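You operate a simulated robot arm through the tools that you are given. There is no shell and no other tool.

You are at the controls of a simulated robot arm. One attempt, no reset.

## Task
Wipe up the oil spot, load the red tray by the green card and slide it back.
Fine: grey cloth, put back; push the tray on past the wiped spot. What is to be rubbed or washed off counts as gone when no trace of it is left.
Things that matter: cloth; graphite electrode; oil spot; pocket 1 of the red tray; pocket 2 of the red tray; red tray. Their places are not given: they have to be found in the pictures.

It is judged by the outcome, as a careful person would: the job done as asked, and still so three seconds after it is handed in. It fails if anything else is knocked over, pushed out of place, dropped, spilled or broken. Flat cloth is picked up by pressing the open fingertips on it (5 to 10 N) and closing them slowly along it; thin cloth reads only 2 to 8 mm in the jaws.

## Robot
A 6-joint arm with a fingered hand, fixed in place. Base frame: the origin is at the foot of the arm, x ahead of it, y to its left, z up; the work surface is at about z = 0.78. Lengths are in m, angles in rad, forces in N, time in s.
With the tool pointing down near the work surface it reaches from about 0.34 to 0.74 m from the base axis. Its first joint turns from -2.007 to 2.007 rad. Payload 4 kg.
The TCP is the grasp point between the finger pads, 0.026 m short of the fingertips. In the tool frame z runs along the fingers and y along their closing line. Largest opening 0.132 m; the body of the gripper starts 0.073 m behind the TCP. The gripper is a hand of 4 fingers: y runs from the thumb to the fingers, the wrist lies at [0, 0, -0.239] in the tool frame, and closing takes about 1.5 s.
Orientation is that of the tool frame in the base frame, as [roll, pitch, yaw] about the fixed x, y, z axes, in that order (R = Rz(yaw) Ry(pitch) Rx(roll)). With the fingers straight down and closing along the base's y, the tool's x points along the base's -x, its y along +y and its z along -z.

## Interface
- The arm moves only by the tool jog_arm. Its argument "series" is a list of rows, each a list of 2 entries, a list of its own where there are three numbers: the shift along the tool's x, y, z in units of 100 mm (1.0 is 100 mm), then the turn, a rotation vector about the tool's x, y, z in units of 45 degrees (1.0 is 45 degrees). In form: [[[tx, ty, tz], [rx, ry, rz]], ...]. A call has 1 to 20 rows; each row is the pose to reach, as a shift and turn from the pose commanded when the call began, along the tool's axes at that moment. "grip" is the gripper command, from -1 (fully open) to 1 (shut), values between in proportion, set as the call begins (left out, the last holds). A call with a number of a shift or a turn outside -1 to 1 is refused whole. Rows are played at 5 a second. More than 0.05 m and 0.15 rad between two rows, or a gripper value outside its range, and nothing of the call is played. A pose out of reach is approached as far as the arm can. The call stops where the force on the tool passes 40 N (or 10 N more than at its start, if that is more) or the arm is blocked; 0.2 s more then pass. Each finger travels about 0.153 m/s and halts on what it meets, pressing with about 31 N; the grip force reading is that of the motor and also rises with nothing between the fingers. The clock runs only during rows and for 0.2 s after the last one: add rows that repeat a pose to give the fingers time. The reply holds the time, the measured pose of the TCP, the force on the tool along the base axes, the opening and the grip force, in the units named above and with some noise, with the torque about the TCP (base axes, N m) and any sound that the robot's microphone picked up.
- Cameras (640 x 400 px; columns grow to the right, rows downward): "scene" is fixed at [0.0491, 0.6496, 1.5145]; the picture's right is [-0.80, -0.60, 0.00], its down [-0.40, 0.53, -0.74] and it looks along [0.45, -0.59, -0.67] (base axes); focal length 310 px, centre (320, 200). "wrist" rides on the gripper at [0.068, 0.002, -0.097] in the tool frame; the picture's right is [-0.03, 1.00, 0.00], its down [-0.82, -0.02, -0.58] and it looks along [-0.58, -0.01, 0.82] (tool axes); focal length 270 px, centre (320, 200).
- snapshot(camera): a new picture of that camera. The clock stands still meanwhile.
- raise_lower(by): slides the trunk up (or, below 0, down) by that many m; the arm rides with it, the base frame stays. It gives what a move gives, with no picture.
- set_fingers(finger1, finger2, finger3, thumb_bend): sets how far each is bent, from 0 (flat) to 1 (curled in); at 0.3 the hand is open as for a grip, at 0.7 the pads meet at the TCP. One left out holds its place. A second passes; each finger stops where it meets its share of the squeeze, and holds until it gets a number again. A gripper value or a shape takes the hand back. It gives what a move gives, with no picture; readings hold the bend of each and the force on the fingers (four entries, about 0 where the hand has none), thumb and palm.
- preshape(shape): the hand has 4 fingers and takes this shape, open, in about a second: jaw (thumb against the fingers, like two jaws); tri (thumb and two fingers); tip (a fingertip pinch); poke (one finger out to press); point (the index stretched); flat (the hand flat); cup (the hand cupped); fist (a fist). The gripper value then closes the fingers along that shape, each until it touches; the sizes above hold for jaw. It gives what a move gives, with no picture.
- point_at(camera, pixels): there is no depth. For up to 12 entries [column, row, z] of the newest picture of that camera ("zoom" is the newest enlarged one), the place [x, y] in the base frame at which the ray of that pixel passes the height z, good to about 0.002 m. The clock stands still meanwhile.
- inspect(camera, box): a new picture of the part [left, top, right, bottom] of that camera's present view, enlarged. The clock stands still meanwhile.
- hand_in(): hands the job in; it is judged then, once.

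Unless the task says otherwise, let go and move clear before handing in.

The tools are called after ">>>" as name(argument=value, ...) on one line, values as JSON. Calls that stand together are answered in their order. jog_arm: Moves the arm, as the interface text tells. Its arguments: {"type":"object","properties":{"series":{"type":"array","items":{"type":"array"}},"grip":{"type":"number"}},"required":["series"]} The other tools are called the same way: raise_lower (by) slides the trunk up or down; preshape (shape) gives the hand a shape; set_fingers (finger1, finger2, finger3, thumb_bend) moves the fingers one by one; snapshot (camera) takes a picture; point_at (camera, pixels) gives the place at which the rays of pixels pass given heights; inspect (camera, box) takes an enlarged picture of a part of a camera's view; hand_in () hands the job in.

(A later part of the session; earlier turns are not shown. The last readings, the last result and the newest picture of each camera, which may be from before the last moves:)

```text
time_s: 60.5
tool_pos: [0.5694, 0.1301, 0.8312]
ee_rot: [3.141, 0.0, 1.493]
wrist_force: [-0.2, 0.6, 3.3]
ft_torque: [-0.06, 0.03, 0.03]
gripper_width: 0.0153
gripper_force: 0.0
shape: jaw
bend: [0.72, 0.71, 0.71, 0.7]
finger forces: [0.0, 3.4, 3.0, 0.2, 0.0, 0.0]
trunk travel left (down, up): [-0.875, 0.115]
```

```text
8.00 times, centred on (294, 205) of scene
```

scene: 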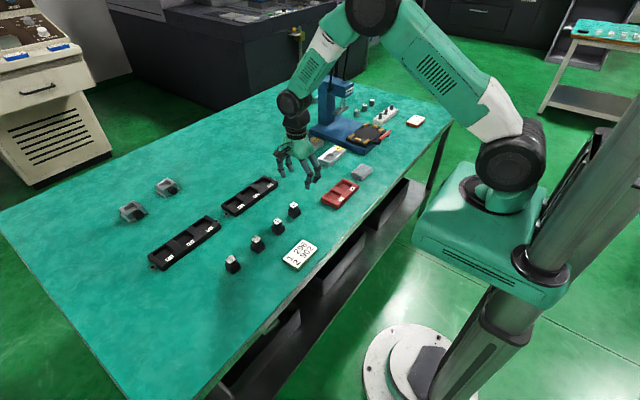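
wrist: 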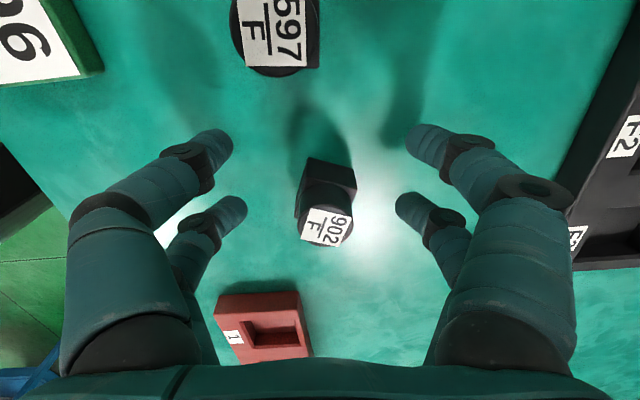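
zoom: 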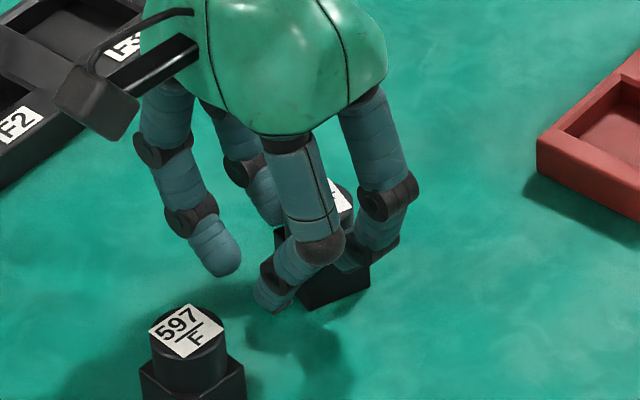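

Fingers 2 and 3 (the far pair) now touch the cylinder with ~3 N, and a 3 N upward push suggests tips brush the base shoulder. I'll raise 2 mm and squeeze fully.

>>> jog_arm(series=[[[0, 0, 0], [0, 0, 0]], [[0, 0, 0], [0, 0, 0]], [[0, 0, -0.02], [0, 0, 0]], [[0, 0, -0.02], [0, 0, 0]]], grip=0.6)

>>> jog_arm(series=[[[0, 0, 0], [0, 0, 0]], [[0, 0, 0], [0, 0, 0]], [[0, 0, 0], [0, 0, 0]], [[0, 0, 0], [0, 0, 0]], [[0, 0, 0], [0, 0, 0]]], grip=1.0)

>>> inspect(camera="wrist", box=[220, 100, 420, 260])

>>> inspect(camera="scene", box=[254, 180, 334, 230])

```text
time_s: 61.5
tool_pos: [0.5678, 0.1291, 0.8336]
ee_rot: [-3.141, -0.001, 1.491]
wrist_force: [-0.2, 1.3, 0.2]
ft_torque: [-0.03, -0.03, -0.02]
gripper_width: 0.0262
gripper_force: 0.1
shape: jaw
bend: [0.73, 0.73, 0.73, 0.7]
finger forces: [0.1, 0.3, 0.1, 0.0, 0.0, 0.0]
trunk travel left (down, up): [-0.875, 0.115]
```

```text
time_s: 62.7
tool_pos: [0.569, 0.1295, 0.8341]
ee_rot: [3.141, -0.001, 1.491]
wrist_force: [0.0, -0.1, -0.2]
ft_torque: [0.01, 0.02, -0.04]
gripper_width: 0.0
gripper_force: 30.9
shape: jaw
bend: [0.62, 0.73, 0.73, 0.7]
finger forces: [0.0, 26.9, 27.1, 0.0, 0.0, 0.0]
trunk travel left (down, up): [-0.875, 0.115]
```

```text
2.50 times, centred on (320, 180) of wrist
```

zoom: 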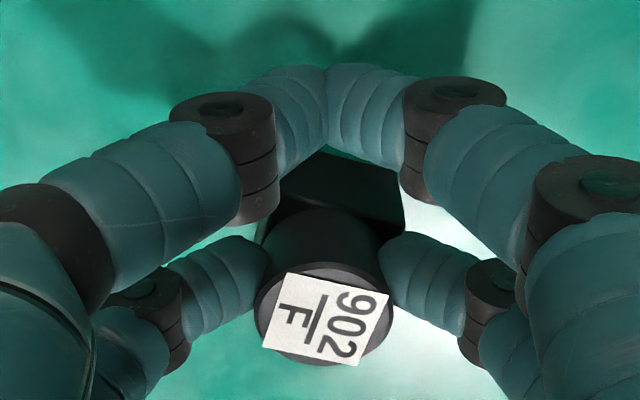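

```text
8.00 times, centred on (294, 205) of scene
```

zoom: 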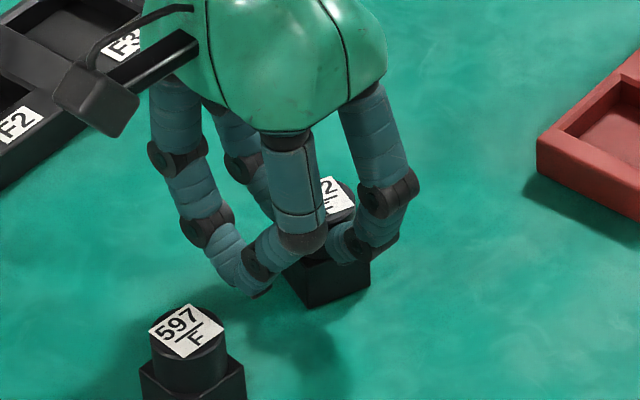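

Fingers 2 and 3 grip with 27 N each. Lifting a little to verify.

>>> jog_arm(series=[[[0, 0, -0.1], [0, 0, 0]], [[0, 0, -0.3], [0, 0, 0]], [[0, 0, -0.3], [0, 0, 0]]])

>>> inspect(camera="scene", box=[254, 170, 334, 220])

>>> snapshot(camera="wrist")

```text
time_s: 63.5
tool_pos: [0.5705, 0.1282, 0.8637]
ee_rot: [3.142, 0.0, 1.492]
wrist_force: [0.0, -0.2, -0.2]
ft_torque: [0.05, 0.0, 0.02]
gripper_width: 0.0
gripper_force: 31.1
shape: jaw
bend: [0.62, 0.73, 0.73, 0.7]
finger forces: [0.1, 26.9, 27.1, 0.0, 0.1, 0.1]
trunk travel left (down, up): [-0.875, 0.115]
```

```text
8.00 times, centred on (294, 195) of scene
```

zoom: 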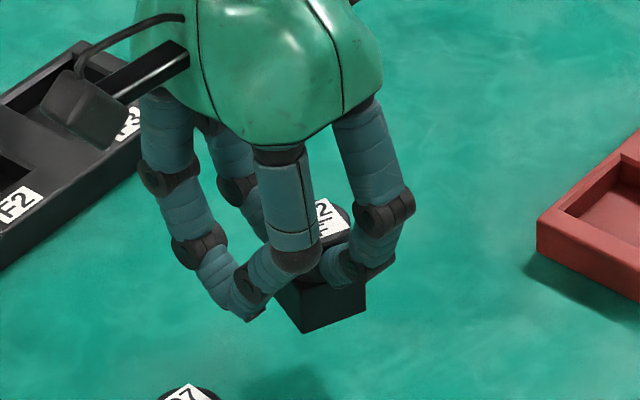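

```text
taken
```

wrist: 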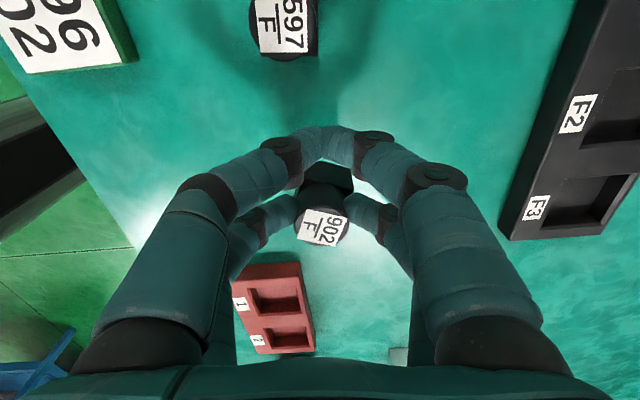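

902 is lifted securely. Rising and turning −15.5° about the tool axis so the base squares up with the tray pockets.

>>> jog_arm(series=[[[0, 0, -0.2], [0, 0, -0.115]], [[0, 0, -0.4], [0, 0, -0.23]], [[0, 0, -0.56], [0, 0, -0.345]], [[0, 0, -0.56], [0, 0, -0.345]]])

>>> jog_arm(series=[[[-0.32, -0.18, 0], [0, 0, 0]], [[-0.65, -0.36, 0], [0, 0, 0]], [[-0.97, -0.54, 0], [0, 0, 0]], [[-0.97, -0.54, 0], [0, 0, 0]]])

```text
time_s: 64.5
tool_pos: [0.5684, 0.13, 0.9181]
ee_rot: [3.14, -0.001, 1.763]
wrist_force: [-0.4, 0.2, -0.9]
ft_torque: [0.02, 0.01, 0.0]
gripper_width: 0.0
gripper_force: 31.1
shape: jaw
bend: [0.62, 0.73, 0.73, 0.7]
finger forces: [0.0, 26.9, 27.1, 0.1, 0.0, 0.0]
trunk travel left (down, up): [-0.875, 0.115]
```

```text
time_s: 65.5
tool_pos: [0.5338, 0.0236, 0.9152]
ee_rot: [3.141, 0.0, 1.763]
wrist_force: [-0.2, -0.2, -1.1]
ft_torque: [0.0, -0.03, 0.02]
gripper_width: 0.0
gripper_force: 30.7
shape: jaw
bend: [0.62, 0.73, 0.73, 0.7]
finger forces: [0.1, 27.1, 27.1, 0.0, 0.0, 0.0]
trunk travel left (down, up): [-0.875, 0.115]
```

>>> jog_arm(series=[[[-0.32, -0.18, 0], [0, 0, 0]], [[-0.65, -0.36, 0], [0, 0, 0]], [[-0.976, -0.53, 0], [0, 0, 0]], [[-0.976, -0.53, 0], [0, 0, 0]]])

>>> snapshot(camera="wrist")

>>> inspect(camera="scene", box=[290, 140, 386, 200])

```text
time_s: 66.5
tool_pos: [0.5014, -0.0815, 0.9195]
ee_rot: [-3.141, 0.0, 1.762]
wrist_force: [-0.5, -0.6, -1.2]
ft_torque: [0.05, 0.01, -0.02]
gripper_width: 0.0002
gripper_force: 31.2
shape: jaw
bend: [0.62, 0.73, 0.73, 0.7]
finger forces: [0.0, 27.0, 26.6, 0.1, 0.0, 0.1]
trunk travel left (down, up): [-0.875, 0.115]
```

```text
taken
```

wrist: 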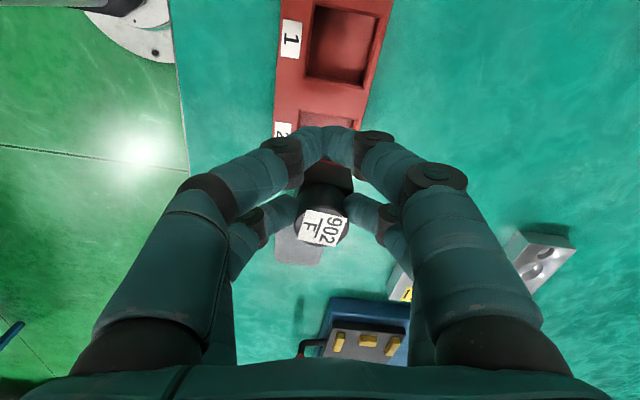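

```text
6.67 times, centred on (338, 170) of scene
```

zoom: 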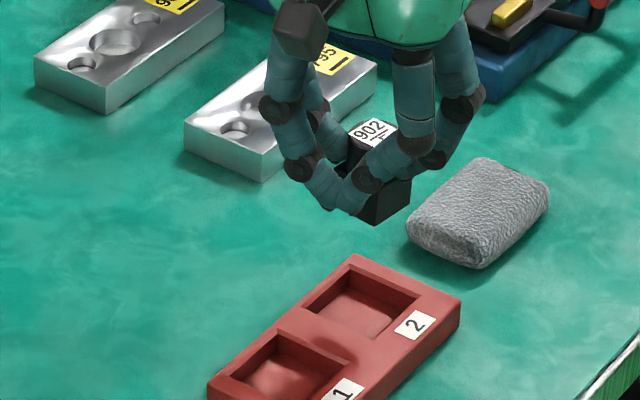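

902 hangs above the tray. Verifying its true position from both cameras before lowering.

>>> point_at(camera="zoom", pixels=[[372, 133, 0.909], [376, 226, 0.866], [412, 204, 0.866], [410, 178, 0.888]])

>>> point_at(camera="wrist", pixels=[[322, 227, 0.909], [306, 211, 0.909], [347, 219, 0.909], [339, 244, 0.909], [298, 236, 0.909]])

>>> inspect(camera="wrist", box=[260, 120, 380, 260])

```text
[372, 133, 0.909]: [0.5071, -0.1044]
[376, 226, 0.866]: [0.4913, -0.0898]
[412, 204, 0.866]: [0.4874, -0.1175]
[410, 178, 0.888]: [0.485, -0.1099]
```

```text
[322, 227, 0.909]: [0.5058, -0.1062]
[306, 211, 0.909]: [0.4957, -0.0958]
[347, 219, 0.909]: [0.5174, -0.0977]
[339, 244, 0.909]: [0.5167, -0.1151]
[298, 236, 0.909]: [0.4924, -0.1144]
```

```text
2.86 times, centred on (320, 190) of wrist
```

zoom: 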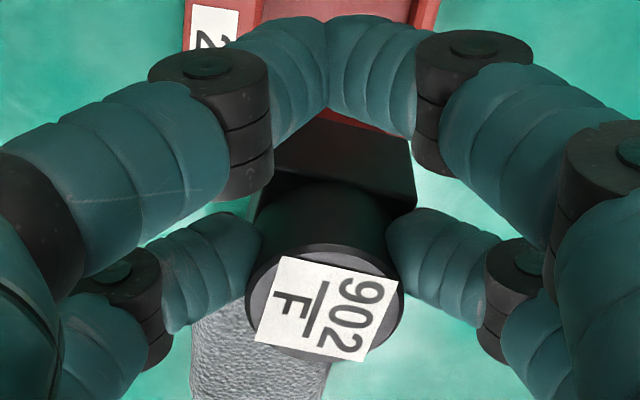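

902's centre is about (0.506,−0.104), right over pocket 2 (centre ≈(0.506,−0.1025)), yaw off by ~4°. Trimming yaw and lowering to just above the tray.

>>> jog_arm(series=[[[0.01, -0.01, 0.2], [0, 0, -0.09]], [[0.01, -0.01, 0.4], [0, 0, -0.09]], [[0.01, -0.01, 0.55], [0, 0, -0.09]], [[0.01, -0.01, 0.55], [0, 0, -0.09]]])

>>> inspect(camera="scene", box=[308, 155, 372, 195])

>>> inspect(camera="wrist", box=[220, 60, 420, 260])

```text
time_s: 67.5
tool_pos: [0.5003, -0.0812, 0.8647]
ee_rot: [3.142, 0.0, 1.833]
wrist_force: [-0.5, 0.4, -0.2]
ft_torque: [0.01, -0.02, -0.01]
gripper_width: 0.0
gripper_force: 30.8
shape: jaw
bend: [0.62, 0.73, 0.73, 0.7]
finger forces: [0.0, 26.9, 26.4, 0.0, 0.1, 0.0]
trunk travel left (down, up): [-0.875, 0.115]
```

```text
10.00 times, centred on (340, 175) of scene
```

zoom: 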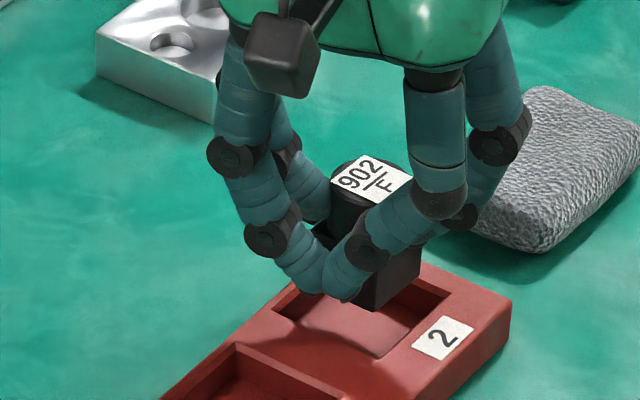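

```text
2.00 times, centred on (320, 160) of wrist
```

zoom: 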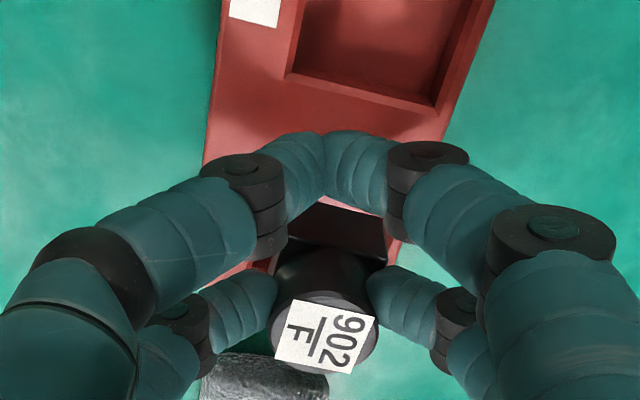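

>>> inspect(camera="scene", box=[308, 155, 372, 195])

>>> point_at(camera="zoom", pixels=[[376, 311, 0.811], [419, 276, 0.811], [372, 181, 0.854], [273, 309, 0.8], [384, 357, 0.8], [451, 293, 0.8], [512, 302, 0.8]])

```text
10.00 times, centred on (340, 175) of scene
```

zoom: 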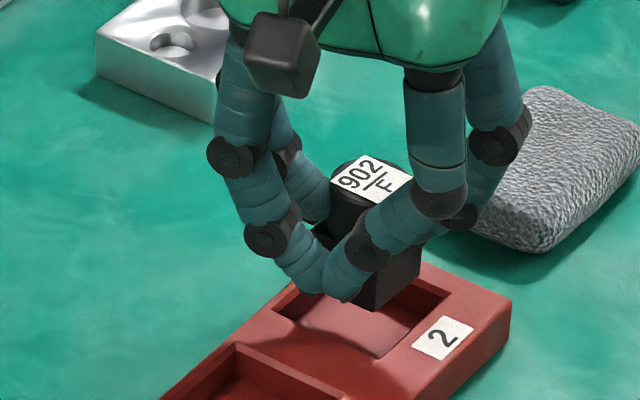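

```text
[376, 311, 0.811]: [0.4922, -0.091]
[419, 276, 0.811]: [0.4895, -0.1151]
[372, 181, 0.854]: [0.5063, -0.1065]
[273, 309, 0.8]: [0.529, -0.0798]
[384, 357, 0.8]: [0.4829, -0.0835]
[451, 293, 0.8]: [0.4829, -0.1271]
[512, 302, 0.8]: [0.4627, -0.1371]
```

The base (x-min edge 0.491, y −0.091…−0.116) is centred over pocket 2. Lowering gently toward the pocket floor.

>>> jog_arm(series=[[[0, 0, 0.08], [0, 0, 0]], [[0, 0, 0.15], [0, 0, 0]], [[0, 0, 0.2], [0, 0, 0]], [[0, 0, 0.2], [0, 0, 0]]])

>>> inspect(camera="scene", box=[308, 155, 372, 195])

```text
time_s: 68.5
tool_pos: [0.4993, -0.0811, 0.8446]
ee_rot: [-3.141, 0.002, 1.834]
wrist_force: [0.5, 0.5, -0.6]
ft_torque: [-0.01, 0.0, 0.0]
gripper_width: 0.0
gripper_force: 31.0
shape: jaw
bend: [0.62, 0.73, 0.73, 0.7]
finger forces: [0.1, 26.9, 26.4, 0.0, 0.0, 0.1]
trunk travel left (down, up): [-0.875, 0.115]
```

```text
10.00 times, centred on (340, 175) of scene
```

zoom: 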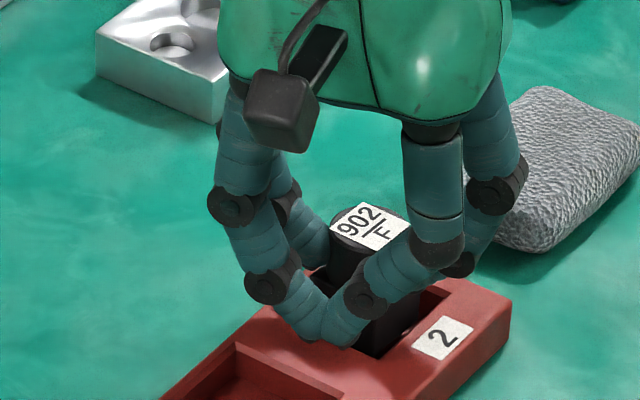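

The base has entered the pocket without touching. Lowering in 1.5 mm steps until contact.

>>> jog_arm(series=[[[0, 0, 0.015], [0, 0, 0]], [[0, 0, 0.03], [0, 0, 0]], [[0, 0, 0.03], [0, 0, 0]]])

>>> jog_arm(series=[[[0, 0, 0.01], [0, 0, 0]], [[0, 0, 0.02], [0, 0, 0]], [[0, 0, 0.02], [0, 0, 0]]])

```text
time_s: 69.3
tool_pos: [0.4984, -0.0815, 0.8411]
ee_rot: [3.141, -0.001, 1.834]
wrist_force: [0.4, 1.1, -0.7]
ft_torque: [0.02, 0.02, 0.03]
gripper_width: 0.0
gripper_force: 31.2
shape: jaw
bend: [0.62, 0.73, 0.73, 0.7]
finger forces: [0.0, 26.8, 26.4, 0.0, 0.0, 0.0]
trunk travel left (down, up): [-0.875, 0.115]
```

```text
time_s: 70.1
tool_pos: [0.4989, -0.081, 0.8391]
ee_rot: [-3.142, 0.001, 1.834]
wrist_force: [-0.3, -0.4, -0.2]
ft_torque: [-0.01, 0.01, 0.02]
gripper_width: 0.0001
gripper_force: 31.0
shape: jaw
bend: [0.62, 0.73, 0.73, 0.7]
finger forces: [0.0, 26.9, 26.4, 0.0, 0.1, 0.0]
trunk travel left (down, up): [-0.875, 0.115]
```

>>> jog_arm(series=[[[0, 0, 0.01], [0, 0, 0]], [[0, 0, 0.02], [0, 0, 0]], [[0, 0, 0.02], [0, 0, 0]]])

>>> inspect(camera="scene", box=[308, 155, 372, 195])

```text
time_s: 70.9
tool_pos: [0.5002, -0.0815, 0.8373]
ee_rot: [3.139, 0.0, 1.833]
wrist_force: [-0.6, 2.3, 7.4]
ft_torque: [-0.13, -0.04, 0.04]
gripper_width: 0.0
gripper_force: 31.4
shape: jaw
bend: [0.62, 0.73, 0.73, 0.7]
finger forces: [0.1, 29.8, 29.1, 0.0, 0.0, 0.0]
trunk travel left (down, up): [-0.875, 0.115]
```

```text
10.00 times, centred on (340, 175) of scene
```

zoom: 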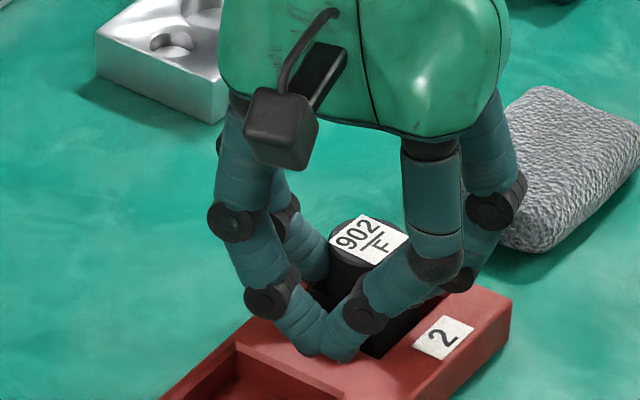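

Contact with the pocket floor at 7 N. Easing 1 mm, releasing and rising straight up.

>>> jog_arm(series=[[[0, 0, -0.01], [0, 0, 0]], [[0, 0, -0.01], [0, 0, 0]]])

>>> jog_arm(series=[[[0, 0, 0], [0, 0, 0]], [[0, 0, 0], [0, 0, 0]], [[0, 0, 0], [0, 0, 0]], [[0, 0, 0], [0, 0, 0]]], grip=0.1)

>>> jog_arm(series=[[[0, 0, -0.2], [0, 0, 0]], [[0, 0, -0.5], [0, 0, 0]], [[0, 0, -0.9], [0, 0, 0]], [[0, 0, -0.9], [0, 0, 0]]])

>>> snapshot(camera="wrist")

>>> inspect(camera="scene", box=[308, 160, 372, 200])

```text
time_s: 71.5
tool_pos: [0.4998, -0.0808, 0.8374]
ee_rot: [3.141, -0.001, 1.834]
wrist_force: [0.1, 0.1, 1.2]
ft_torque: [-0.02, 0.02, 0.02]
gripper_width: 0.0
gripper_force: 30.6
shape: jaw
bend: [0.62, 0.73, 0.73, 0.7]
finger forces: [0.0, 29.1, 28.2, 0.0, 0.0, 0.0]
trunk travel left (down, up): [-0.875, 0.115]
```

```text
time_s: 72.5
tool_pos: [0.4989, -0.081, 0.838]
ee_rot: [3.141, -0.001, 1.833]
wrist_force: [-0.1, -0.5, -1.0]
ft_torque: [-0.03, 0.0, -0.01]
gripper_width: 0.0589
gripper_force: 0.0
shape: jaw
bend: [0.73, 0.73, 0.73, 0.7]
finger forces: [0.1, 0.0, 0.0, 0.0, 0.1, 0.1]
trunk travel left (down, up): [-0.875, 0.115]
```

```text
time_s: 73.5
tool_pos: [0.4996, -0.0803, 0.9298]
ee_rot: [-3.14, -0.001, 1.834]
wrist_force: [-0.3, 0.1, -0.3]
ft_torque: [0.04, 0.02, 0.03]
gripper_width: 0.0592
gripper_force: 0.0
shape: jaw
bend: [0.73, 0.73, 0.73, 0.7]
finger forces: [0.0, 0.0, 0.0, 0.1, 0.0, 0.0]
trunk travel left (down, up): [-0.875, 0.115]
```

```text
taken
```

wrist: 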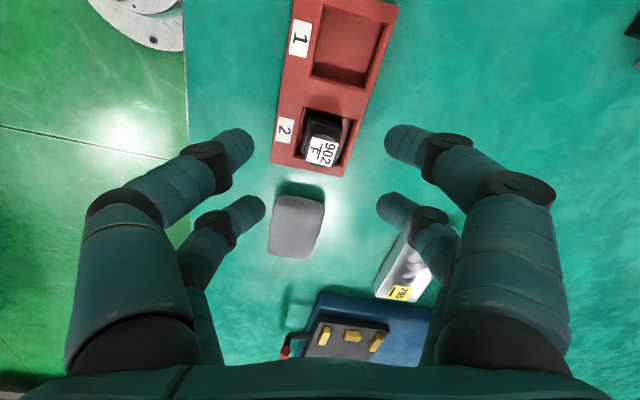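

```text
10.00 times, centred on (340, 180) of scene
```

zoom: 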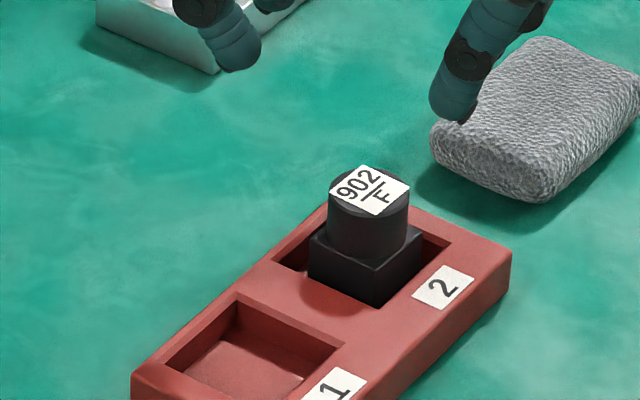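

902 sits squarely in pocket 2. Now turning the hand to match 296 (yaw −3.5°) and travelling along +y at safe height.

>>> jog_arm(series=[[[0, 0, 0], [0, 0, 0.14]], [[0, 0, 0], [0, 0, 0.28]], [[0, 0, 0], [0, 0, 0.4125]], [[0, 0, 0], [0, 0, 0.4125]]], grip=-0.2)

>>> jog_arm(series=[[[0.45, 0.03, 0], [0, 0, 0]], [[0.9, 0.06, 0], [0, 0, 0]], [[1.0, 0.07, 0], [0, 0, 0]]])

>>> jog_arm(series=[[[0.45, 0.03, 0], [0, 0, 0]], [[0.9, 0.06, 0], [0, 0, 0]], [[1.0, 0.07, 0], [0, 0, 0]]])

>>> jog_arm(series=[[[0.45, 0.03, 0], [0, 0, 0]], [[0.9, 0.06, 0], [0, 0, 0]], [[1.0, 0.07, 0], [0, 0, 0]]])

>>> jog_arm(series=[[[0.45, 0.03, 0], [0, 0, 0]], [[0.9, 0.06, 0], [0, 0, 0]], [[1.0, 0.07, 0], [0, 0, 0]]])

>>> jog_arm(series=[[[0.3, 0.03, 0], [0, 0, 0]], [[0.6, 0.06, 0], [0, 0, 0]], [[0.6, 0.06, 0], [0, 0, 0]]])

>>> snapshot(camera="wrist")

>>> snapshot(camera="scene")

```text
time_s: 74.5
tool_pos: [0.4993, -0.0815, 0.9284]
ee_rot: [3.141, 0.0, 1.508]
wrist_force: [-0.7, -0.1, 0.3]
ft_torque: [0.0, 0.0, -0.03]
gripper_width: 0.0788
gripper_force: 0.2
shape: jaw
bend: [0.71, 0.71, 0.71, 0.7]
finger forces: [0.0, 0.0, 0.0, 0.1, 0.0, 0.0]
trunk travel left (down, up): [-0.875, 0.115]
```

```text
time_s: 75.3
tool_pos: [0.5086, 0.0177, 0.928]
ee_rot: [-3.141, -0.001, 1.51]
wrist_force: [1.2, -0.5, 0.2]
ft_torque: [0.01, -0.01, 0.02]
gripper_width: 0.0787
gripper_force: 0.1
shape: jaw
bend: [0.71, 0.71, 0.71, 0.7]
finger forces: [0.1, 0.1, 0.0, 0.0, 0.0, 0.0]
trunk travel left (down, up): [-0.875, 0.115]
```

```text
time_s: 76.1
tool_pos: [0.5252, 0.1183, 0.9278]
ee_rot: [3.141, 0.001, 1.508]
wrist_force: [-0.3, 0.3, -0.6]
ft_torque: [0.05, -0.02, -0.01]
gripper_width: 0.0786
gripper_force: 0.1
shape: jaw
bend: [0.71, 0.71, 0.71, 0.7]
finger forces: [0.0, 0.0, 0.1, 0.0, 0.0, 0.1]
trunk travel left (down, up): [-0.875, 0.115]
```

```text
time_s: 76.9
tool_pos: [0.5381, 0.2167, 0.9269]
ee_rot: [-3.14, 0.0, 1.51]
wrist_force: [-0.6, 1.1, -0.3]
ft_torque: [-0.04, -0.02, 0.01]
gripper_width: 0.0785
gripper_force: 0.1
shape: jaw
bend: [0.71, 0.71, 0.71, 0.7]
finger forces: [0.1, 0.0, 0.0, 0.0, 0.0, 0.1]
trunk travel left (down, up): [-0.875, 0.115]
```

```text
time_s: 77.7
tool_pos: [0.5524, 0.3168, 0.9297]
ee_rot: [3.141, 0.001, 1.51]
wrist_force: [0.0, -0.3, -0.1]
ft_torque: [0.0, -0.03, 0.0]
gripper_width: 0.0789
gripper_force: 0.1
shape: jaw
bend: [0.71, 0.71, 0.71, 0.7]
finger forces: [0.0, 0.0, 0.0, 0.1, 0.0, 0.0]
trunk travel left (down, up): [-0.875, 0.115]
```

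```text
time_s: 78.5
tool_pos: [0.5609, 0.3753, 0.9298]
ee_rot: [-3.141, 0.0, 1.511]
wrist_force: [-0.1, 0.4, -0.2]
ft_torque: [0.0, 0.0, -0.02]
gripper_width: 0.0784
gripper_force: 0.0
shape: jaw
bend: [0.71, 0.71, 0.71, 0.7]
finger forces: [0.0, 0.0, 0.0, 0.0, 0.1, 0.0]
trunk travel left (down, up): [-0.875, 0.115]
```

```text
taken
```

wrist: 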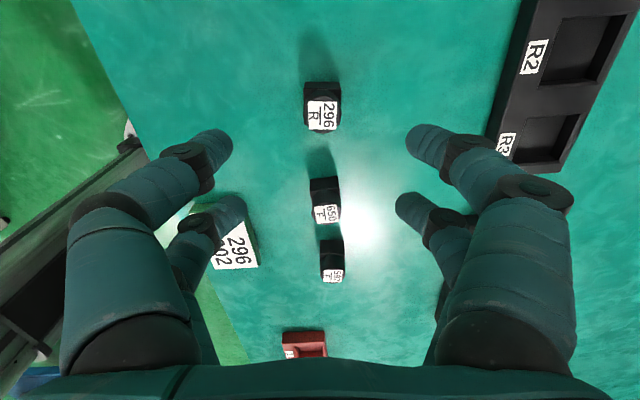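

```text
taken
```

scene: 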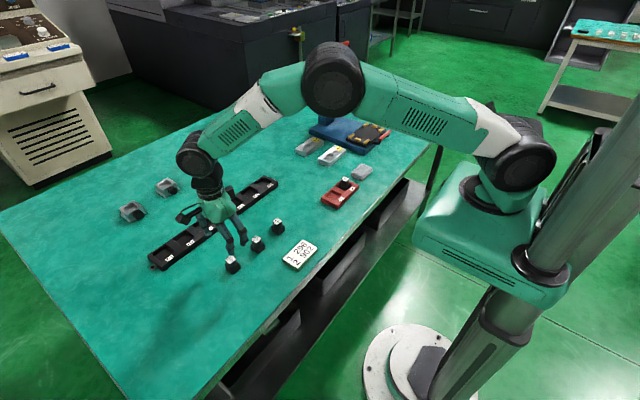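

296/R shows at wrist (322,107), aligned with the hand. Zooming to measure it.

>>> inspect(camera="wrist", box=[282, 70, 362, 140])

>>> point_at(camera="wrist", pixels=[[323, 114, 0.823], [304, 112, 0.823], [341, 112, 0.823], [304, 83, 0.78], [340, 82, 0.78]])

```text
5.71 times, centred on (322, 105) of wrist
```

zoom: 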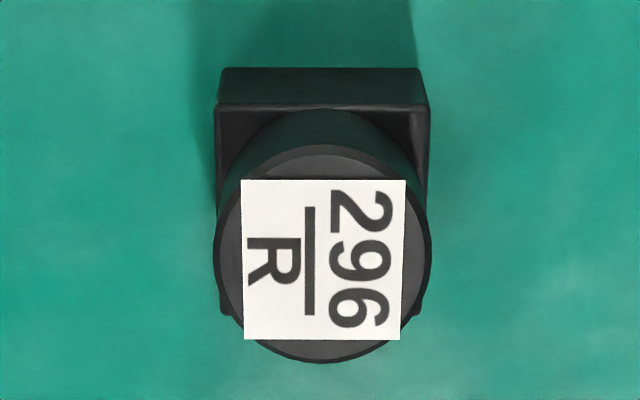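

```text
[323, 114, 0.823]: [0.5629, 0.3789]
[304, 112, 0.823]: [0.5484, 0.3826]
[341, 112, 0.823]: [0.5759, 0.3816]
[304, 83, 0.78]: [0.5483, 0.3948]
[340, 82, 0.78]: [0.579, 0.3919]
```

>>> point_at(camera="zoom", pixels=[[323, 255, 0.823], [214, 255, 0.823], [432, 255, 0.823], [323, 362, 0.823], [323, 148, 0.823], [217, 107, 0.802], [430, 107, 0.802]])

```text
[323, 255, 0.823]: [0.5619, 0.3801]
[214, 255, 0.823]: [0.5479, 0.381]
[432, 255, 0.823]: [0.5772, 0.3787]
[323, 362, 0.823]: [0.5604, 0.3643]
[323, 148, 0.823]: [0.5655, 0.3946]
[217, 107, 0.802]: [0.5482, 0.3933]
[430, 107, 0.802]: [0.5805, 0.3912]
```

>>> point_at(camera="wrist", pixels=[[523, 0, 0.8], [487, 128, 0.8], [505, 155, 0.8]])

>>> jog_arm(series=[[[0.255, 0.014, 0.2], [0, 0, 0]], [[0.255, 0.014, 0.5], [0, 0, 0]], [[0.255, 0.014, 0.65], [0, 0, 0]], [[0.255, 0.014, 0.65], [0, 0, 0]]])

>>> snapshot(camera="wrist")

>>> inspect(camera="scene", box=[190, 230, 270, 280])

```text
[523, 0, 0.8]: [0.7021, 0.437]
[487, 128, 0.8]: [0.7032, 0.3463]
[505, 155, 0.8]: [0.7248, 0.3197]
```

```text
time_s: 79.5
tool_pos: [0.5647, 0.4007, 0.8626]
ee_rot: [-3.141, 0.001, 1.509]
wrist_force: [0.2, -0.9, -0.2]
ft_torque: [-0.01, 0.0, -0.01]
gripper_width: 0.0789
gripper_force: 0.1
shape: jaw
bend: [0.71, 0.71, 0.71, 0.7]
finger forces: [0.0, 0.0, 0.0, 0.0, 0.0, 0.0]
trunk travel left (down, up): [-0.875, 0.115]
```

```text
taken
```

wrist: 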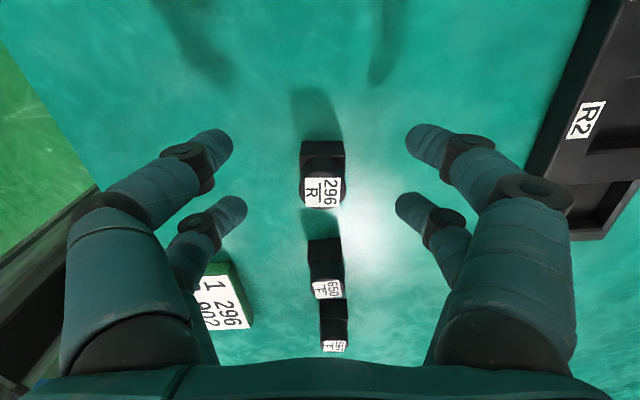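

```text
8.00 times, centred on (230, 255) of scene
```

zoom: 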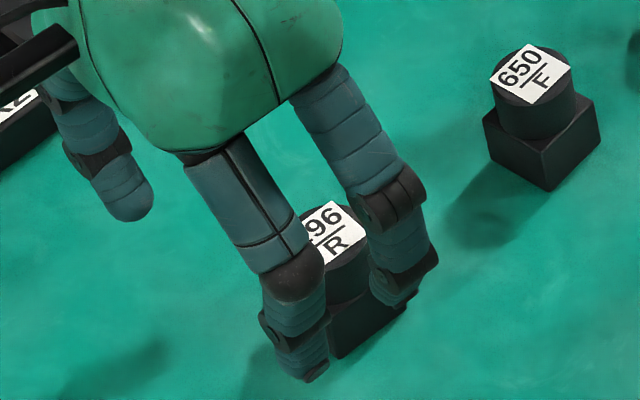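

296 is centred between fingers. Descending to TCP z≈0.8335 and closing in steps.

>>> jog_arm(series=[[[0, 0, 0.12], [0, 0, 0]], [[0, 0, 0.22], [0, 0, 0]], [[0, 0, 0.288], [0, 0, 0]], [[0, 0, 0.288], [0, 0, 0]]])

>>> inspect(camera="wrist", box=[220, 130, 420, 270])

>>> point_at(camera="zoom", pixels=[[0, 0, 0.823], [640, 400, 0.823]])

```text
time_s: 80.5
tool_pos: [0.564, 0.4001, 0.8345]
ee_rot: [3.141, 0.001, 1.509]
wrist_force: [-0.3, -0.6, -0.4]
ft_torque: [0.01, 0.0, 0.06]
gripper_width: 0.0788
gripper_force: 0.0
shape: jaw
bend: [0.71, 0.71, 0.71, 0.7]
finger forces: [0.0, 0.1, 0.1, 0.0, 0.0, 0.1]
trunk travel left (down, up): [-0.875, 0.115]
```

```text
2.86 times, centred on (320, 200) of wrist
```

zoom: 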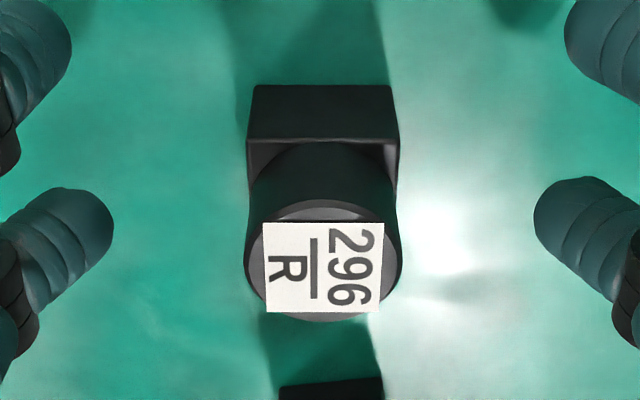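

```text
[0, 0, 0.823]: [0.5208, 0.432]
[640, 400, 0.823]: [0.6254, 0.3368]
```

Alignment matches the successful 902 grip. Closing.

>>> jog_arm(series=[[[0, 0, 0], [0, 0, 0]], [[0, 0, 0], [0, 0, 0]], [[0, 0, 0], [0, 0, 0]], [[0, 0, 0], [0, 0, 0]]], grip=0.55)

>>> jog_arm(series=[[[0, 0, 0], [0, 0, 0]], [[0, 0, 0], [0, 0, 0]], [[0, 0, 0], [0, 0, 0]], [[0, 0, 0], [0, 0, 0]], [[0, 0, 0], [0, 0, 0]]], grip=1.0)

>>> inspect(camera="wrist", box=[220, 100, 420, 260])

>>> inspect(camera="scene", box=[190, 230, 270, 280])

```text
time_s: 81.5
tool_pos: [0.5641, 0.4009, 0.8343]
ee_rot: [3.141, 0.0, 1.509]
wrist_force: [0.1, 0.1, 0.3]
ft_torque: [-0.02, -0.01, -0.01]
gripper_width: 0.03
gripper_force: 0.0
shape: jaw
bend: [0.73, 0.73, 0.73, 0.7]
finger forces: [0.0, 0.0, 0.0, 0.0, 0.1, 0.0]
trunk travel left (down, up): [-0.875, 0.115]
```

```text
time_s: 82.7
tool_pos: [0.5639, 0.4009, 0.835]
ee_rot: [3.141, 0.0, 1.509]
wrist_force: [0.8, 0.3, -0.1]
ft_torque: [0.03, -0.01, 0.0]
gripper_width: 0.0003
gripper_force: 30.9
shape: jaw
bend: [0.63, 0.73, 0.73, 0.7]
finger forces: [0.0, 27.2, 27.0, 0.1, 0.1, 0.1]
trunk travel left (down, up): [-0.875, 0.115]
```

```text
2.50 times, centred on (320, 180) of wrist
```

zoom: 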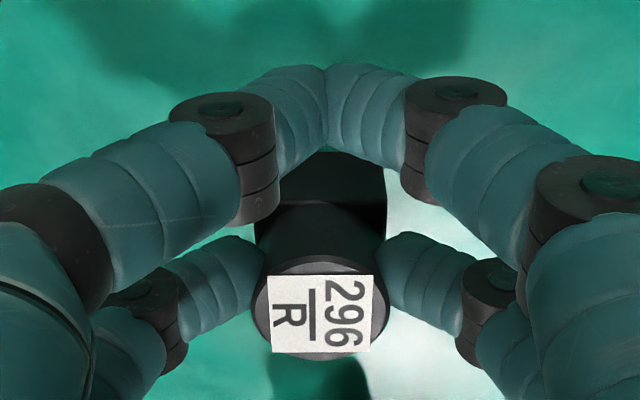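

```text
8.00 times, centred on (230, 255) of scene
```

zoom: 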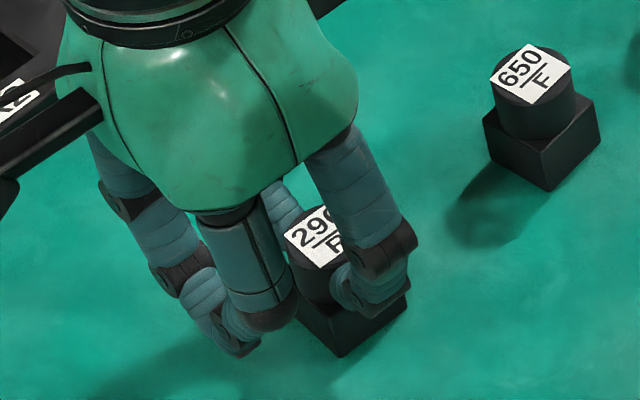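

296 is gripped with 27 N per finger. Lifting and checking.

>>> jog_arm(series=[[[0, 0, -0.15], [0, 0, 0]], [[0, 0, -0.5], [0, 0, 0]], [[0, 0, -0.9], [0, 0, 0]], [[0, 0, -0.9], [0, 0, 0]]])

>>> snapshot(camera="wrist")

>>> inspect(camera="scene", box=[174, 190, 286, 270])

```text
time_s: 83.7
tool_pos: [0.5648, 0.4027, 0.9249]
ee_rot: [3.142, 0.0, 1.508]
wrist_force: [-0.2, -0.4, -0.8]
ft_torque: [0.02, 0.01, -0.01]
gripper_width: 0.0
gripper_force: 31.1
shape: jaw
bend: [0.63, 0.73, 0.73, 0.7]
finger forces: [0.1, 27.2, 27.0, 0.1, 0.1, 0.0]
trunk travel left (down, up): [-0.875, 0.115]
```

```text
taken
```

wrist: 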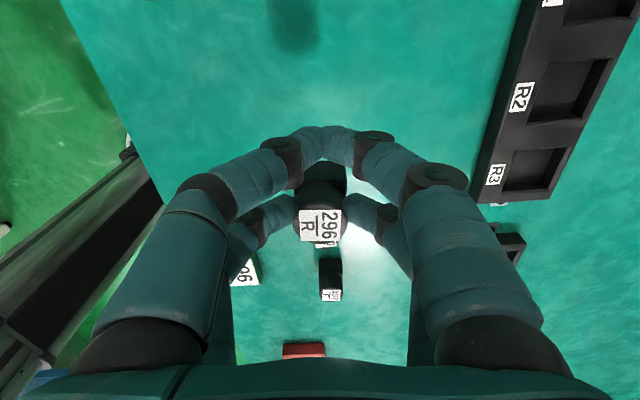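

```text
5.00 times, centred on (230, 230) of scene
```

zoom: 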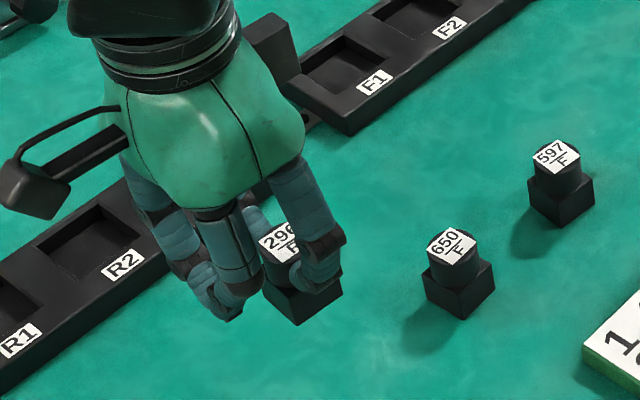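

296 is held and its base (≈0.870) clears the other electrodes' tops (0.823). Carrying it back to above pocket 1.

>>> jog_arm(series=[[[-0.45, -0.035, 0], [0, 0, 0]], [[-0.9, -0.07, 0], [0, 0, 0]], [[-1.0, -0.077, 0], [0, 0, 0]]])

>>> jog_arm(series=[[[-0.45, -0.035, 0], [0, 0, 0]], [[-0.9, -0.07, 0], [0, 0, 0]], [[-1.0, -0.077, 0], [0, 0, 0]]])

>>> jog_arm(series=[[[-0.45, -0.035, 0], [0, 0, 0]], [[-0.9, -0.07, 0], [0, 0, 0]], [[-1.0, -0.077, 0], [0, 0, 0]]])

>>> jog_arm(series=[[[-0.45, -0.035, 0], [0, 0, 0]], [[-0.9, -0.07, 0], [0, 0, 0]], [[-1.0, -0.077, 0], [0, 0, 0]], [[-1.0, -0.077, 0], [0, 0, 0]]])

```text
time_s: 84.5
tool_pos: [0.5507, 0.3009, 0.9232]
ee_rot: [3.141, -0.001, 1.509]
wrist_force: [-0.1, 0.3, -1.0]
ft_torque: [0.04, -0.01, 0.04]
gripper_width: 0.0
gripper_force: 31.3
shape: jaw
bend: [0.63, 0.73, 0.73, 0.7]
finger forces: [0.0, 27.2, 27.0, 0.0, 0.0, 0.0]
trunk travel left (down, up): [-0.875, 0.115]
```

```text
time_s: 85.3
tool_pos: [0.536, 0.2015, 0.9235]
ee_rot: [-3.14, -0.001, 1.51]
wrist_force: [0.7, 0.5, -1.6]
ft_torque: [0.01, -0.03, -0.02]
gripper_width: 0.0001
gripper_force: 31.1
shape: jaw
bend: [0.63, 0.73, 0.73, 0.7]
finger forces: [0.0, 27.2, 27.0, 0.1, 0.0, 0.1]
trunk travel left (down, up): [-0.875, 0.115]
```

```text
time_s: 86.1
tool_pos: [0.5231, 0.1016, 0.9244]
ee_rot: [3.141, -0.001, 1.51]
wrist_force: [-0.3, -0.7, -1.3]
ft_torque: [-0.01, 0.01, -0.01]
gripper_width: 0.0001
gripper_force: 31.3
shape: jaw
bend: [0.63, 0.73, 0.73, 0.7]
finger forces: [0.0, 27.2, 27.0, 0.0, 0.0, 0.0]
trunk travel left (down, up): [-0.875, 0.115]
```

```text
time_s: 87.1
tool_pos: [0.5086, 0.0021, 0.9232]
ee_rot: [-3.141, -0.001, 1.509]
wrist_force: [-0.7, 0.9, -0.5]
ft_torque: [0.0, -0.04, -0.02]
gripper_width: 0.0
gripper_force: 31.6
shape: jaw
bend: [0.63, 0.73, 0.73, 0.7]
finger forces: [0.0, 27.1, 27.0, 0.0, 0.0, 0.0]
trunk travel left (down, up): [-0.875, 0.115]
```

>>> jog_arm(series=[[[-0.143, -0.012, 0.15], [0, 0, 0]], [[-0.143, -0.012, 0.3], [0, 0, 0]], [[-0.143, -0.012, 0.3], [0, 0, 0]]])

>>> inspect(camera="scene", box=[308, 155, 372, 195])

>>> point_at(camera="zoom", pixels=[[0, 0, 0.8], [640, 400, 0.8]])

>>> snapshot(camera="wrist")

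```text
time_s: 87.9
tool_pos: [0.5059, -0.0111, 0.8928]
ee_rot: [-3.141, -0.001, 1.51]
wrist_force: [-0.6, 0.3, -0.2]
ft_torque: [0.03, 0.0, 0.01]
gripper_width: 0.0
gripper_force: 30.7
shape: jaw
bend: [0.63, 0.73, 0.73, 0.7]
finger forces: [0.1, 27.0, 26.9, 0.0, 0.0, 0.1]
trunk travel left (down, up): [-0.875, 0.115]
```

```text
10.00 times, centred on (340, 175) of scene
```

zoom: 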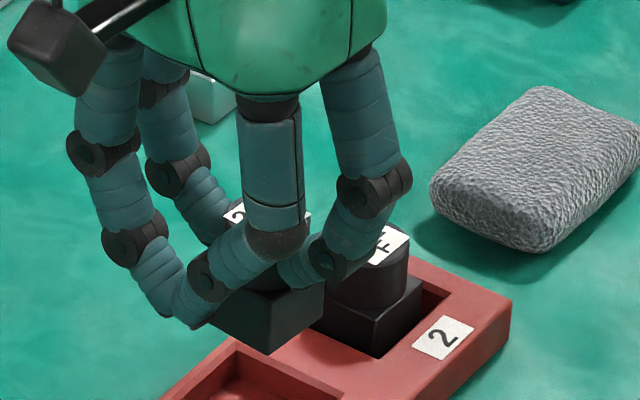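

```text
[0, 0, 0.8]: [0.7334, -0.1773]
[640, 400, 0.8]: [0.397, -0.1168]
```

```text
taken
```

wrist: 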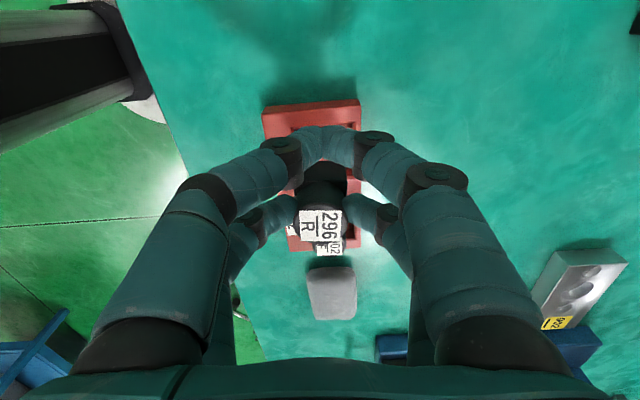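

296 is over the tray; checking where its base corners (zoom (270,355),(323,306)) are relative to pocket 1.

>>> inspect(camera="scene", box=[308, 160, 372, 200])

>>> point_at(camera="zoom", pixels=[[270, 305, 0.838], [323, 257, 0.838], [238, 290, 0.8], [345, 343, 0.8], [152, 358, 0.8], [326, 206, 0.8], [512, 251, 0.8]])

```text
10.00 times, centred on (340, 180) of scene
```

zoom: 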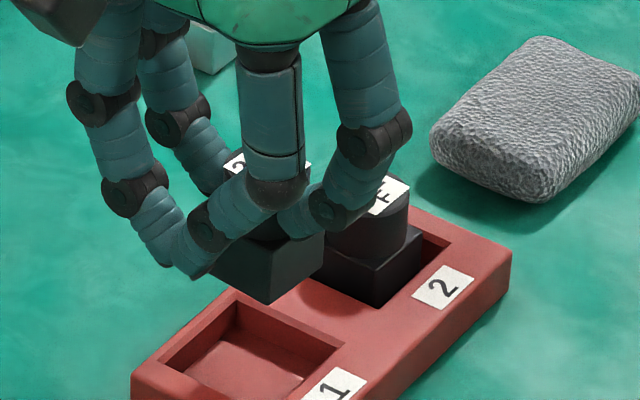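

```text
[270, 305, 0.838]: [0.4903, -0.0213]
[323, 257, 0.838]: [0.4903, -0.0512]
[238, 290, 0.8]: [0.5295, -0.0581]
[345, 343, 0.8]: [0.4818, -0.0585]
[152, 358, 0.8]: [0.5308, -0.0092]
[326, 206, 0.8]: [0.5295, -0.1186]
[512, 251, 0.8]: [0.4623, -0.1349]
```

296's base is centred at (0.505,−0.036), square with pocket 1 (centre ≈(0.5055,−0.034)). Nudging +2 mm in y and lowering.

>>> jog_arm(series=[[[0.02, 0.008, 0.15], [0, 0, 0]], [[0.02, 0.008, 0.3], [0, 0, 0]], [[0.02, 0.008, 0.4], [0, 0, 0]], [[0.02, 0.008, 0.4], [0, 0, 0]]])

>>> inspect(camera="scene", box=[308, 160, 372, 200])

```text
time_s: 88.9
tool_pos: [0.5078, -0.0089, 0.8557]
ee_rot: [3.141, 0.001, 1.51]
wrist_force: [-0.5, 1.1, -0.4]
ft_torque: [0.04, -0.01, -0.01]
gripper_width: 0.0
gripper_force: 31.0
shape: jaw
bend: [0.63, 0.73, 0.73, 0.7]
finger forces: [0.0, 26.9, 26.9, 0.0, 0.0, 0.1]
trunk travel left (down, up): [-0.875, 0.115]
```

```text
10.00 times, centred on (340, 180) of scene
```

zoom: 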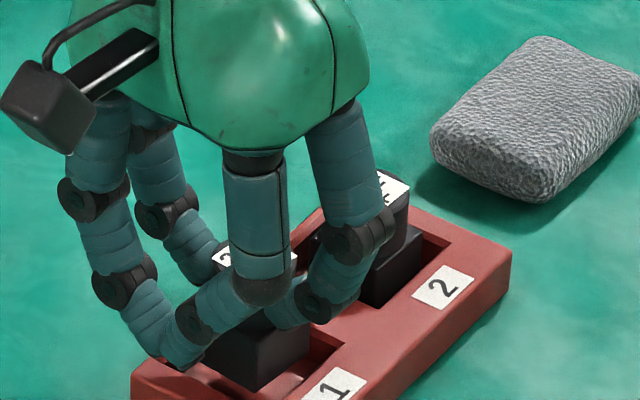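

>>> point_at(camera="zoom", pixels=[[258, 391, 0.801], [309, 345, 0.801], [345, 343, 0.8]])

>>> jog_arm(series=[[[0, 0, 0.06], [0, 0, 0]], [[0, 0, 0.12], [0, 0, 0]], [[0, 0, 0.15], [0, 0, 0]], [[0, 0, 0.15], [0, 0, 0]]])

```text
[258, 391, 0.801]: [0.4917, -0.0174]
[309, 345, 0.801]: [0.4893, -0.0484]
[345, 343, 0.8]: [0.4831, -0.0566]
```

```text
time_s: 89.9
tool_pos: [0.5072, -0.0083, 0.8398]
ee_rot: [-3.14, 0.0, 1.509]
wrist_force: [0.4, 0.2, 1.0]
ft_torque: [-0.04, 0.03, 0.01]
gripper_width: 0.0
gripper_force: 31.2
shape: jaw
bend: [0.63, 0.73, 0.73, 0.7]
finger forces: [0.0, 27.4, 27.5, 0.0, 0.0, 0.0]
trunk travel left (down, up): [-0.875, 0.115]
```

Almost touching. Lowering 1–2 mm more to feel the floor.

>>> jog_arm(series=[[[0, 0, 0.01], [0, 0, 0]], [[0, 0, 0.015], [0, 0, 0]], [[0, 0, 0.015], [0, 0, 0]]])

>>> inspect(camera="scene", box=[308, 165, 372, 205])

```text
time_s: 90.7
tool_pos: [0.5094, -0.0081, 0.837]
ee_rot: [3.14, 0.002, 1.51]
wrist_force: [-2.0, -1.3, 9.3]
ft_torque: [-0.15, 0.06, -0.08]
gripper_width: 0.0
gripper_force: 30.5
shape: jaw
bend: [0.63, 0.73, 0.73, 0.7]
finger forces: [0.1, 28.4, 30.1, 0.0, 0.1, 0.0]
trunk travel left (down, up): [-0.875, 0.115]
```

```text
10.00 times, centred on (340, 185) of scene
```

zoom: 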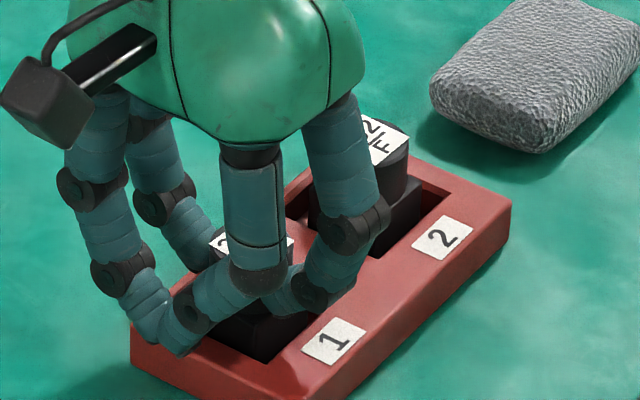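

Seated with 9 N on the floor of pocket 1. Easing off 1.2 mm, releasing, and rising.

>>> jog_arm(series=[[[0, 0, -0.012], [0, 0, 0]], [[0, 0, -0.012], [0, 0, 0]]])

>>> jog_arm(series=[[[0, 0, 0], [0, 0, 0]], [[0, 0, 0], [0, 0, 0]], [[0, 0, 0], [0, 0, 0]], [[0, 0, 0], [0, 0, 0]]], grip=0.1)

>>> jog_arm(series=[[[0, 0, -0.2], [0, 0, 0]], [[0, 0, -0.5], [0, 0, 0]], [[0, 0, -0.95], [0, 0, 0]], [[0, 0, -0.95], [0, 0, 0]]])

>>> snapshot(camera="wrist")

>>> inspect(camera="scene", box=[300, 160, 380, 210])

```text
time_s: 91.3
tool_pos: [0.5075, -0.0078, 0.8381]
ee_rot: [-3.14, 0.0, 1.509]
wrist_force: [-1.1, -0.3, 1.6]
ft_torque: [-0.06, 0.0, 0.04]
gripper_width: 0.0002
gripper_force: 31.8
shape: jaw
bend: [0.63, 0.73, 0.73, 0.7]
finger forces: [0.0, 28.7, 29.3, 0.0, 0.0, 0.0]
trunk travel left (down, up): [-0.875, 0.115]
```

```text
time_s: 92.3
tool_pos: [0.5074, -0.0081, 0.8389]
ee_rot: [3.141, -0.001, 1.509]
wrist_force: [1.0, -0.4, -0.6]
ft_torque: [-0.02, 0.02, 0.0]
gripper_width: 0.0589
gripper_force: 0.1
shape: jaw
bend: [0.73, 0.73, 0.73, 0.7]
finger forces: [0.0, 0.0, 0.0, 0.0, 0.0, 0.0]
trunk travel left (down, up): [-0.875, 0.115]
```

```text
time_s: 93.3
tool_pos: [0.509, -0.0098, 0.9356]
ee_rot: [-3.141, 0.001, 1.51]
wrist_force: [0.5, -0.4, 0.5]
ft_torque: [0.01, 0.02, 0.0]
gripper_width: 0.0591
gripper_force: 0.1
shape: jaw
bend: [0.73, 0.73, 0.73, 0.7]
finger forces: [0.0, 0.0, 0.0, 0.1, 0.0, 0.1]
trunk travel left (down, up): [-0.875, 0.115]
```

```text
taken
```

wrist: 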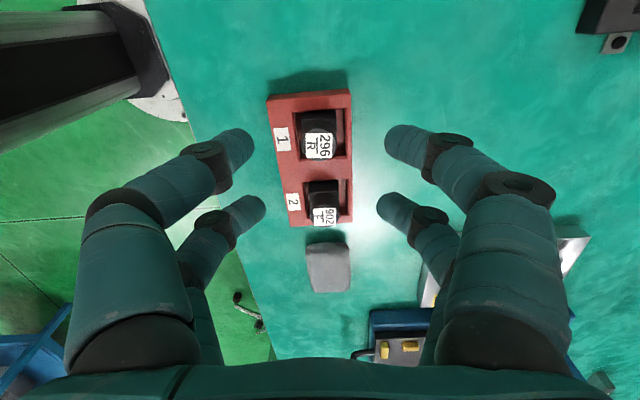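

```text
8.00 times, centred on (340, 185) of scene
```

zoom: 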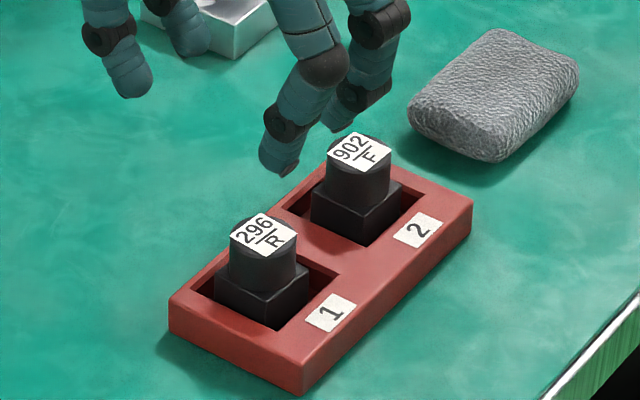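

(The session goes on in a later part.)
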